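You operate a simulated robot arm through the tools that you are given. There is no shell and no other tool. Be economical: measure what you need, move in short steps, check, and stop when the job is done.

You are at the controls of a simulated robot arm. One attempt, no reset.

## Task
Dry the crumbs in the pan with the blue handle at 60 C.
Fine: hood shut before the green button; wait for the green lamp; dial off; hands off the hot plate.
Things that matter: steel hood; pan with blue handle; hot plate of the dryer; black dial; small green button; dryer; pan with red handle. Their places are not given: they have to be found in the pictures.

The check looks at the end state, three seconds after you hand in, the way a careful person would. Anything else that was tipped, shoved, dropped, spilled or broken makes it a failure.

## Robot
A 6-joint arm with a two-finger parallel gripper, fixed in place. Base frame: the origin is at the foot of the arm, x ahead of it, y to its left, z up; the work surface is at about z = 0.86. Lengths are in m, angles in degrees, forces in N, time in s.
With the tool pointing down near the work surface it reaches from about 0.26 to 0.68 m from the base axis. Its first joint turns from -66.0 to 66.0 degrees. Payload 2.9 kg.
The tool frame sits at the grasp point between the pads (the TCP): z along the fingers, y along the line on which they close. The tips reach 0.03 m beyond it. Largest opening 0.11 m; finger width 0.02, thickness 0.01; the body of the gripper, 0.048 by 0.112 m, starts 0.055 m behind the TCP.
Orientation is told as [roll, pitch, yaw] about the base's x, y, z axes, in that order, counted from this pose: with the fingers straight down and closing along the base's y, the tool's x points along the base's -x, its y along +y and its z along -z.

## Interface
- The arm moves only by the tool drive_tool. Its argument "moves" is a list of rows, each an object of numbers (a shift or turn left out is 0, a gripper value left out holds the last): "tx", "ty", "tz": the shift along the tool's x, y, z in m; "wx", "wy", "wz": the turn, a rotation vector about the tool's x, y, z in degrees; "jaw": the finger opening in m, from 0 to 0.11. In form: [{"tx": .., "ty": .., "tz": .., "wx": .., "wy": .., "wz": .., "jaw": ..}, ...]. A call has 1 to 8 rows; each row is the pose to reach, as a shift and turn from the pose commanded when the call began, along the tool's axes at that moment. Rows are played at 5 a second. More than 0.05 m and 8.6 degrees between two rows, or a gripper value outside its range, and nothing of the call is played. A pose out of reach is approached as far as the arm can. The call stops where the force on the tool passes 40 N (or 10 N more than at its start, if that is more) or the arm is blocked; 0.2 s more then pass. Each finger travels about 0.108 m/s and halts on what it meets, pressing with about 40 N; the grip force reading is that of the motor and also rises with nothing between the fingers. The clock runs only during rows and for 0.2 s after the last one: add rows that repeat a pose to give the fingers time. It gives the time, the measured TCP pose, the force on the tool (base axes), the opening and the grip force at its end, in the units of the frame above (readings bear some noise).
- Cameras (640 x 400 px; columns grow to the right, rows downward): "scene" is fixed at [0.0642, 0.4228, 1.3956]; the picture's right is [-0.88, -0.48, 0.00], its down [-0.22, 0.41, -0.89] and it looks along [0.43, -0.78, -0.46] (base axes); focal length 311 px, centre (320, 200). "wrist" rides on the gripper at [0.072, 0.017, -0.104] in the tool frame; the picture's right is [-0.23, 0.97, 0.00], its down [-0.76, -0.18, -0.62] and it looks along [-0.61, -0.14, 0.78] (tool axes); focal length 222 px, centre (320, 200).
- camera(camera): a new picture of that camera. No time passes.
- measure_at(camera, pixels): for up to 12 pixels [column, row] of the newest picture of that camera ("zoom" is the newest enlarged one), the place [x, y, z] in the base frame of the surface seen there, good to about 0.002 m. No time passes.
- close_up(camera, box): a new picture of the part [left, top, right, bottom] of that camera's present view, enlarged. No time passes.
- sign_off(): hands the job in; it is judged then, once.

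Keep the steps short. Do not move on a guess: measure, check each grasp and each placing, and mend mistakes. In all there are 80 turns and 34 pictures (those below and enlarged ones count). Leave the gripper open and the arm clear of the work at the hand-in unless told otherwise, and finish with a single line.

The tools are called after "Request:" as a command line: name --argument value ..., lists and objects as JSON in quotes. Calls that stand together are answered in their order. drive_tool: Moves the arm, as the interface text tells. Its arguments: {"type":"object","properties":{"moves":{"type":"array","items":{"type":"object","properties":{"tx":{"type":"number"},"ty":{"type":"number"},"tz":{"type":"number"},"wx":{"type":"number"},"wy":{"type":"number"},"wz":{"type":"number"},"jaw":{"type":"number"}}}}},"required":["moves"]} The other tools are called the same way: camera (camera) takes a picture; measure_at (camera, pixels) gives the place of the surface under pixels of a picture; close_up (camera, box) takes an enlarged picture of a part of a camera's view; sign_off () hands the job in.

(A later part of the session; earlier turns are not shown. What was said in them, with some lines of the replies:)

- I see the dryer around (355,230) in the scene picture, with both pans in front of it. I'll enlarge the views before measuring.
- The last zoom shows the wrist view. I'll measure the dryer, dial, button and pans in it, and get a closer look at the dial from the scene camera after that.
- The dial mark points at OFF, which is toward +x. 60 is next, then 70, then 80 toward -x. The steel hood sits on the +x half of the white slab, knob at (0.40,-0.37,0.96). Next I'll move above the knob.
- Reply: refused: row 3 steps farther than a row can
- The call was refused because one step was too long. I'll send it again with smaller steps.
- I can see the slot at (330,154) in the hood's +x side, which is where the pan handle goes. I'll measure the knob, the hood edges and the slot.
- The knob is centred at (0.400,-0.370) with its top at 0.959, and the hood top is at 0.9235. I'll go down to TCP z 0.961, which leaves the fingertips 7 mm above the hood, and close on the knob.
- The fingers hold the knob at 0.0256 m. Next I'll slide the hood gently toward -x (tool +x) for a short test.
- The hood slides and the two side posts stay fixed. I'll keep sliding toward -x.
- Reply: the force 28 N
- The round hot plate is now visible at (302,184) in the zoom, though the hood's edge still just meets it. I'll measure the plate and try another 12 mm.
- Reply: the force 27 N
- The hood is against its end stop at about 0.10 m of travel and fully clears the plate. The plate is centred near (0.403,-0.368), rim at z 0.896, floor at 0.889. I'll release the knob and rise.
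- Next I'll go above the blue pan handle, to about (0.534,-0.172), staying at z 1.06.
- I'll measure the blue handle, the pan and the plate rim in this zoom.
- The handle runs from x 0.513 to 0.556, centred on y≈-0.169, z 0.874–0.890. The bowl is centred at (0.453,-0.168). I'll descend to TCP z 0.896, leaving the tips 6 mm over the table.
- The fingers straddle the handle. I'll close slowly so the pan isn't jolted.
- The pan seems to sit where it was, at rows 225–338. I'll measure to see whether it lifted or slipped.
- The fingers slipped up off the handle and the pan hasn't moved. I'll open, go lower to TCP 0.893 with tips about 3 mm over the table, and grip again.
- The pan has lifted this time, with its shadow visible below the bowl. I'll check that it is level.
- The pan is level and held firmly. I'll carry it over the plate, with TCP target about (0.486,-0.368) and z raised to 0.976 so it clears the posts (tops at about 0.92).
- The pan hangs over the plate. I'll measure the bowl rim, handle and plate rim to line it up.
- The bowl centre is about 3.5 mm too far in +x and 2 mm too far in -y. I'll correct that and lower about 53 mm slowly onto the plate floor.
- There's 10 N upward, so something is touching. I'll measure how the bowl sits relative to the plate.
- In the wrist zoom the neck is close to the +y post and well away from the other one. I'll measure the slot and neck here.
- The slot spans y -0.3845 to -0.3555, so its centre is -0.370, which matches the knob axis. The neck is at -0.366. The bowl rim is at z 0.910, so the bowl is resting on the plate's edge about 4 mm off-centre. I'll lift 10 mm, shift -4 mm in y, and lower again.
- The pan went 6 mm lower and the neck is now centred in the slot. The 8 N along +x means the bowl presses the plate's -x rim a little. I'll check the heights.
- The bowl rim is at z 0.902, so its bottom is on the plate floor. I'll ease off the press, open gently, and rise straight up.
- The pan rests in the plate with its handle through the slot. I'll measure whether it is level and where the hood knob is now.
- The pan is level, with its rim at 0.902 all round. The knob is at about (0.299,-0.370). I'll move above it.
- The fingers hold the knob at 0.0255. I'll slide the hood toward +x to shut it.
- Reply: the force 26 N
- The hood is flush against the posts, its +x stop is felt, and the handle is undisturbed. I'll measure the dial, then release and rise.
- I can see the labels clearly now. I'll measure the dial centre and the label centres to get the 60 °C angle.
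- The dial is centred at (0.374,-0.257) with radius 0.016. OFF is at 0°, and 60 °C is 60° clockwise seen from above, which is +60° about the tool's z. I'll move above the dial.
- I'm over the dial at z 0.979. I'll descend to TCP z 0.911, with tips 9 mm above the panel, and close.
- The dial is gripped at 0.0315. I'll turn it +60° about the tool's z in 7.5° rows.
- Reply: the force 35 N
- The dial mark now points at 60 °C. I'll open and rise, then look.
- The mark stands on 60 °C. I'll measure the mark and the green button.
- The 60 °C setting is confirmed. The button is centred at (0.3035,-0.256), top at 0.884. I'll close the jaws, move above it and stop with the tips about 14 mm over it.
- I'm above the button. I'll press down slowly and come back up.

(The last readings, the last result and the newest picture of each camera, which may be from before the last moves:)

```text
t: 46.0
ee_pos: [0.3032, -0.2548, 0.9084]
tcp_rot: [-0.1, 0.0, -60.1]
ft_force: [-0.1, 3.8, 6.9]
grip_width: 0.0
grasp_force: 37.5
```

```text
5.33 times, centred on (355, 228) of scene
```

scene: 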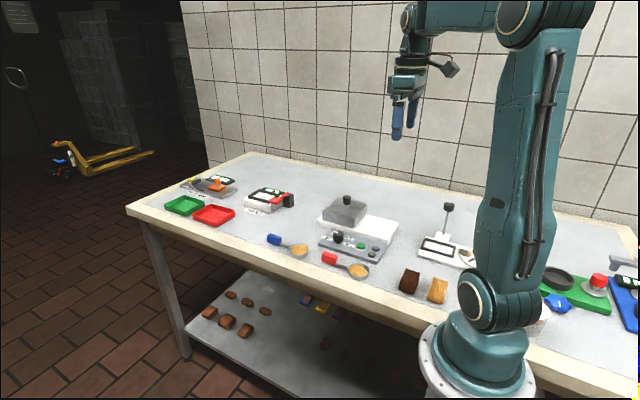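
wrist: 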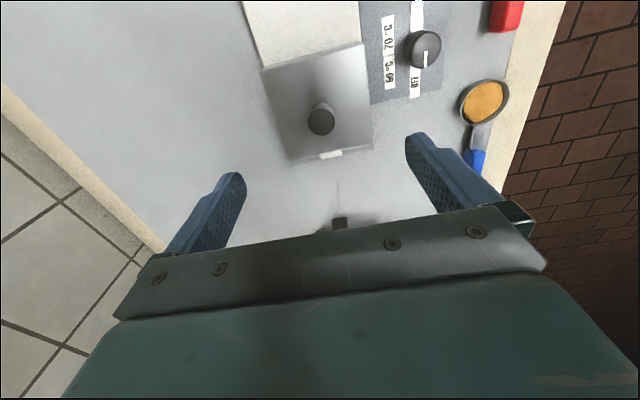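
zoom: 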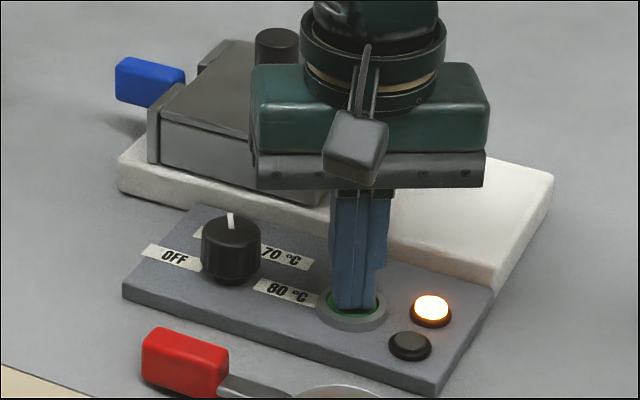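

The amber lamp is on, so drying has started. I'll rise off the button and go back above the dial with the jaw open, then wait.

Request:
drive_tool --moves '[{"tz": -0.03}, {"tz": -0.06}, {"tz": -0.083}, {"tz": -0.083, "tx": -0.0185, "ty": 0.03}, {"tz": -0.083, "tx": -0.037, "ty": 0.06}, {"tz": -0.083, "tx": -0.037, "ty": 0.06, "jaw": 0.055}, {"tz": -0.083, "tx": -0.037, "ty": 0.06, "jaw": 0.055}, {"tz": -0.083, "tx": -0.037, "ty": 0.06, "jaw": 0.055}]'

Request:
drive_tool --moves '[{"tz": 0}, {"tz": 0}, {"tz": 0}, {"tz": 0}, {"tz": 0}, {"tz": 0}, {"tz": 0}, {"tz": 0}]'

Request:
drive_tool --moves '[{"tz": 0}, {"tz": 0}, {"tz": 0}, {"tz": 0}, {"tz": 0}, {"tz": 0}, {"tz": 0}, {"tz": 0}]'

Request:
drive_tool --moves '[{"tz": 0}, {"tz": 0}, {"tz": 0}, {"tz": 0}, {"tz": 0}, {"tz": 0}, {"tz": 0}, {"tz": 0}]'

Request:
close_up --camera "scene" --box '[315, 190, 395, 265]'

```text
t: 47.8
ee_pos: [0.3761, -0.2568, 0.9889]
tcp_rot: [0.1, 0.0, -60.0]
ft_force: [0.0, -0.6, 0.6]
grip_width: 0.0549
grasp_force: 0.1
```

```text
t: 49.6
ee_pos: [0.3764, -0.257, 0.9893]
tcp_rot: [0.0, 0.0, -60.0]
ft_force: [-0.6, 0.7, 0.8]
grip_width: 0.055
grasp_force: 0.0
```

```text
t: 51.4
ee_pos: [0.375, -0.2563, 0.9888]
tcp_rot: [0.0, 0.0, -59.9]
ft_force: [-0.6, -0.3, -0.1]
grip_width: 0.0548
grasp_force: 0.2
```

```text
t: 53.2
ee_pos: [0.3763, -0.2566, 0.9881]
tcp_rot: [0.0, 0.0, -60.0]
ft_force: [1.0, 0.1, -0.2]
grip_width: 0.0551
grasp_force: 0.1
```

```text
5.33 times, centred on (355, 228) of scene
```

zoom: 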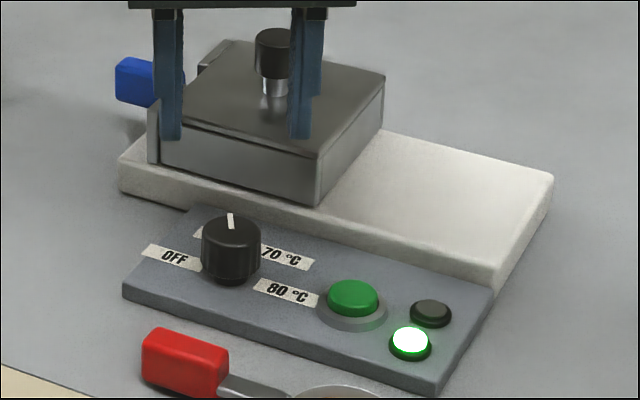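

The green lamp is lit and the amber one is out. I'll lower onto the dial again and grip it.

Request:
drive_tool --moves '[{"tx": 0.0007, "ty": -0.0012, "tz": 0.03}, {"tx": 0.0007, "ty": -0.0012, "tz": 0.06}, {"tx": 0.0007, "ty": -0.0012, "tz": 0.078}, {"tx": 0.0007, "ty": -0.0012, "tz": 0.078}, {"tx": 0.0007, "ty": -0.0012, "tz": 0.078, "jaw": 0.04}, {"tx": 0.0007, "ty": -0.0012, "tz": 0.078, "jaw": 0.02}, {"tx": 0.0007, "ty": -0.0012, "tz": 0.078, "jaw": 0.02}, {"tx": 0.0007, "ty": -0.0012, "tz": 0.078, "jaw": 0.02}]'

Request:
drive_tool --moves '[{"wz": -7.5}, {"wz": -15}, {"wz": -22.5}, {"wz": -30}, {"wz": -37.5}, {"wz": -45}, {"wz": -52.5}, {"wz": -60}]'

Request:
drive_tool --moves '[{"jaw": 0.04}, {"jaw": 0.05}, {"jaw": 0.05}, {"tz": -0.03}, {"tz": -0.06}, {"tz": -0.1}, {"tz": -0.14}, {"tz": -0.14}]'

Request:
close_up --camera "scene" --box '[315, 190, 395, 265]'

```text
t: 55.0
ee_pos: [0.3751, -0.2556, 0.9131]
tcp_rot: [0.1, -0.1, -59.7]
ft_force: [26.1, 14.0, -11.7]
grip_width: 0.0314
grasp_force: 44.9
```

```text
t: 56.8
ee_pos: [0.3744, -0.2566, 0.9126]
tcp_rot: [0.2, 0.0, 0.3]
ft_force: [15.7, 14.3, 13.8]
grip_width: 0.0317
grasp_force: 44.8
```

```text
t: 58.6
ee_pos: [0.3732, -0.2551, 1.0525]
tcp_rot: [0.0, 0.1, 0.0]
ft_force: [-0.1, -0.4, -0.4]
grip_width: 0.0503
grasp_force: 0.1
```

```text
5.33 times, centred on (355, 228) of scene
```

zoom: 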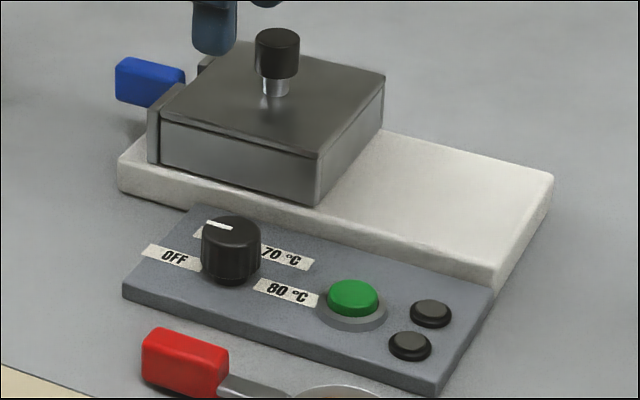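

The dial mark is back on OFF, both lamps are out, the hood is shut and the pan is in place. I'll rise clear and open the gripper.

Request:
drive_tool --moves '[{"tz": -0.04, "jaw": 0.08}, {"tz": -0.08, "jaw": 0.11}, {"tz": -0.12, "tx": 0.03}, {"tz": -0.15, "tx": 0.06}, {"tz": -0.15, "tx": 0.09}, {"tz": -0.15, "tx": 0.09}]'

Request:
camera --camera "scene"

```text
t: 60.0
ee_pos: [0.2848, -0.2558, 1.2042]
tcp_rot: [0.0, -0.1, -0.1]
ft_force: [0.0, 0.3, 1.3]
grip_width: 0.1102
grasp_force: 0.0
```

```text
4 pictures are left
```

scene: 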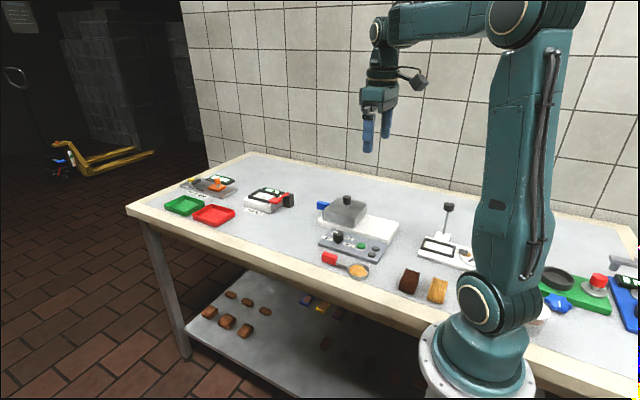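

Everything else is where it was, and the arm is clear with the gripper open. I'll hand in now.

Request:
sign_off

```text
The job is handed in.
```

The crumbs in the blue-handled pan went through the 60 °C drying cycle until the green lamp lit; the dial is back on OFF and the pan is still on the plate under the shut hood.
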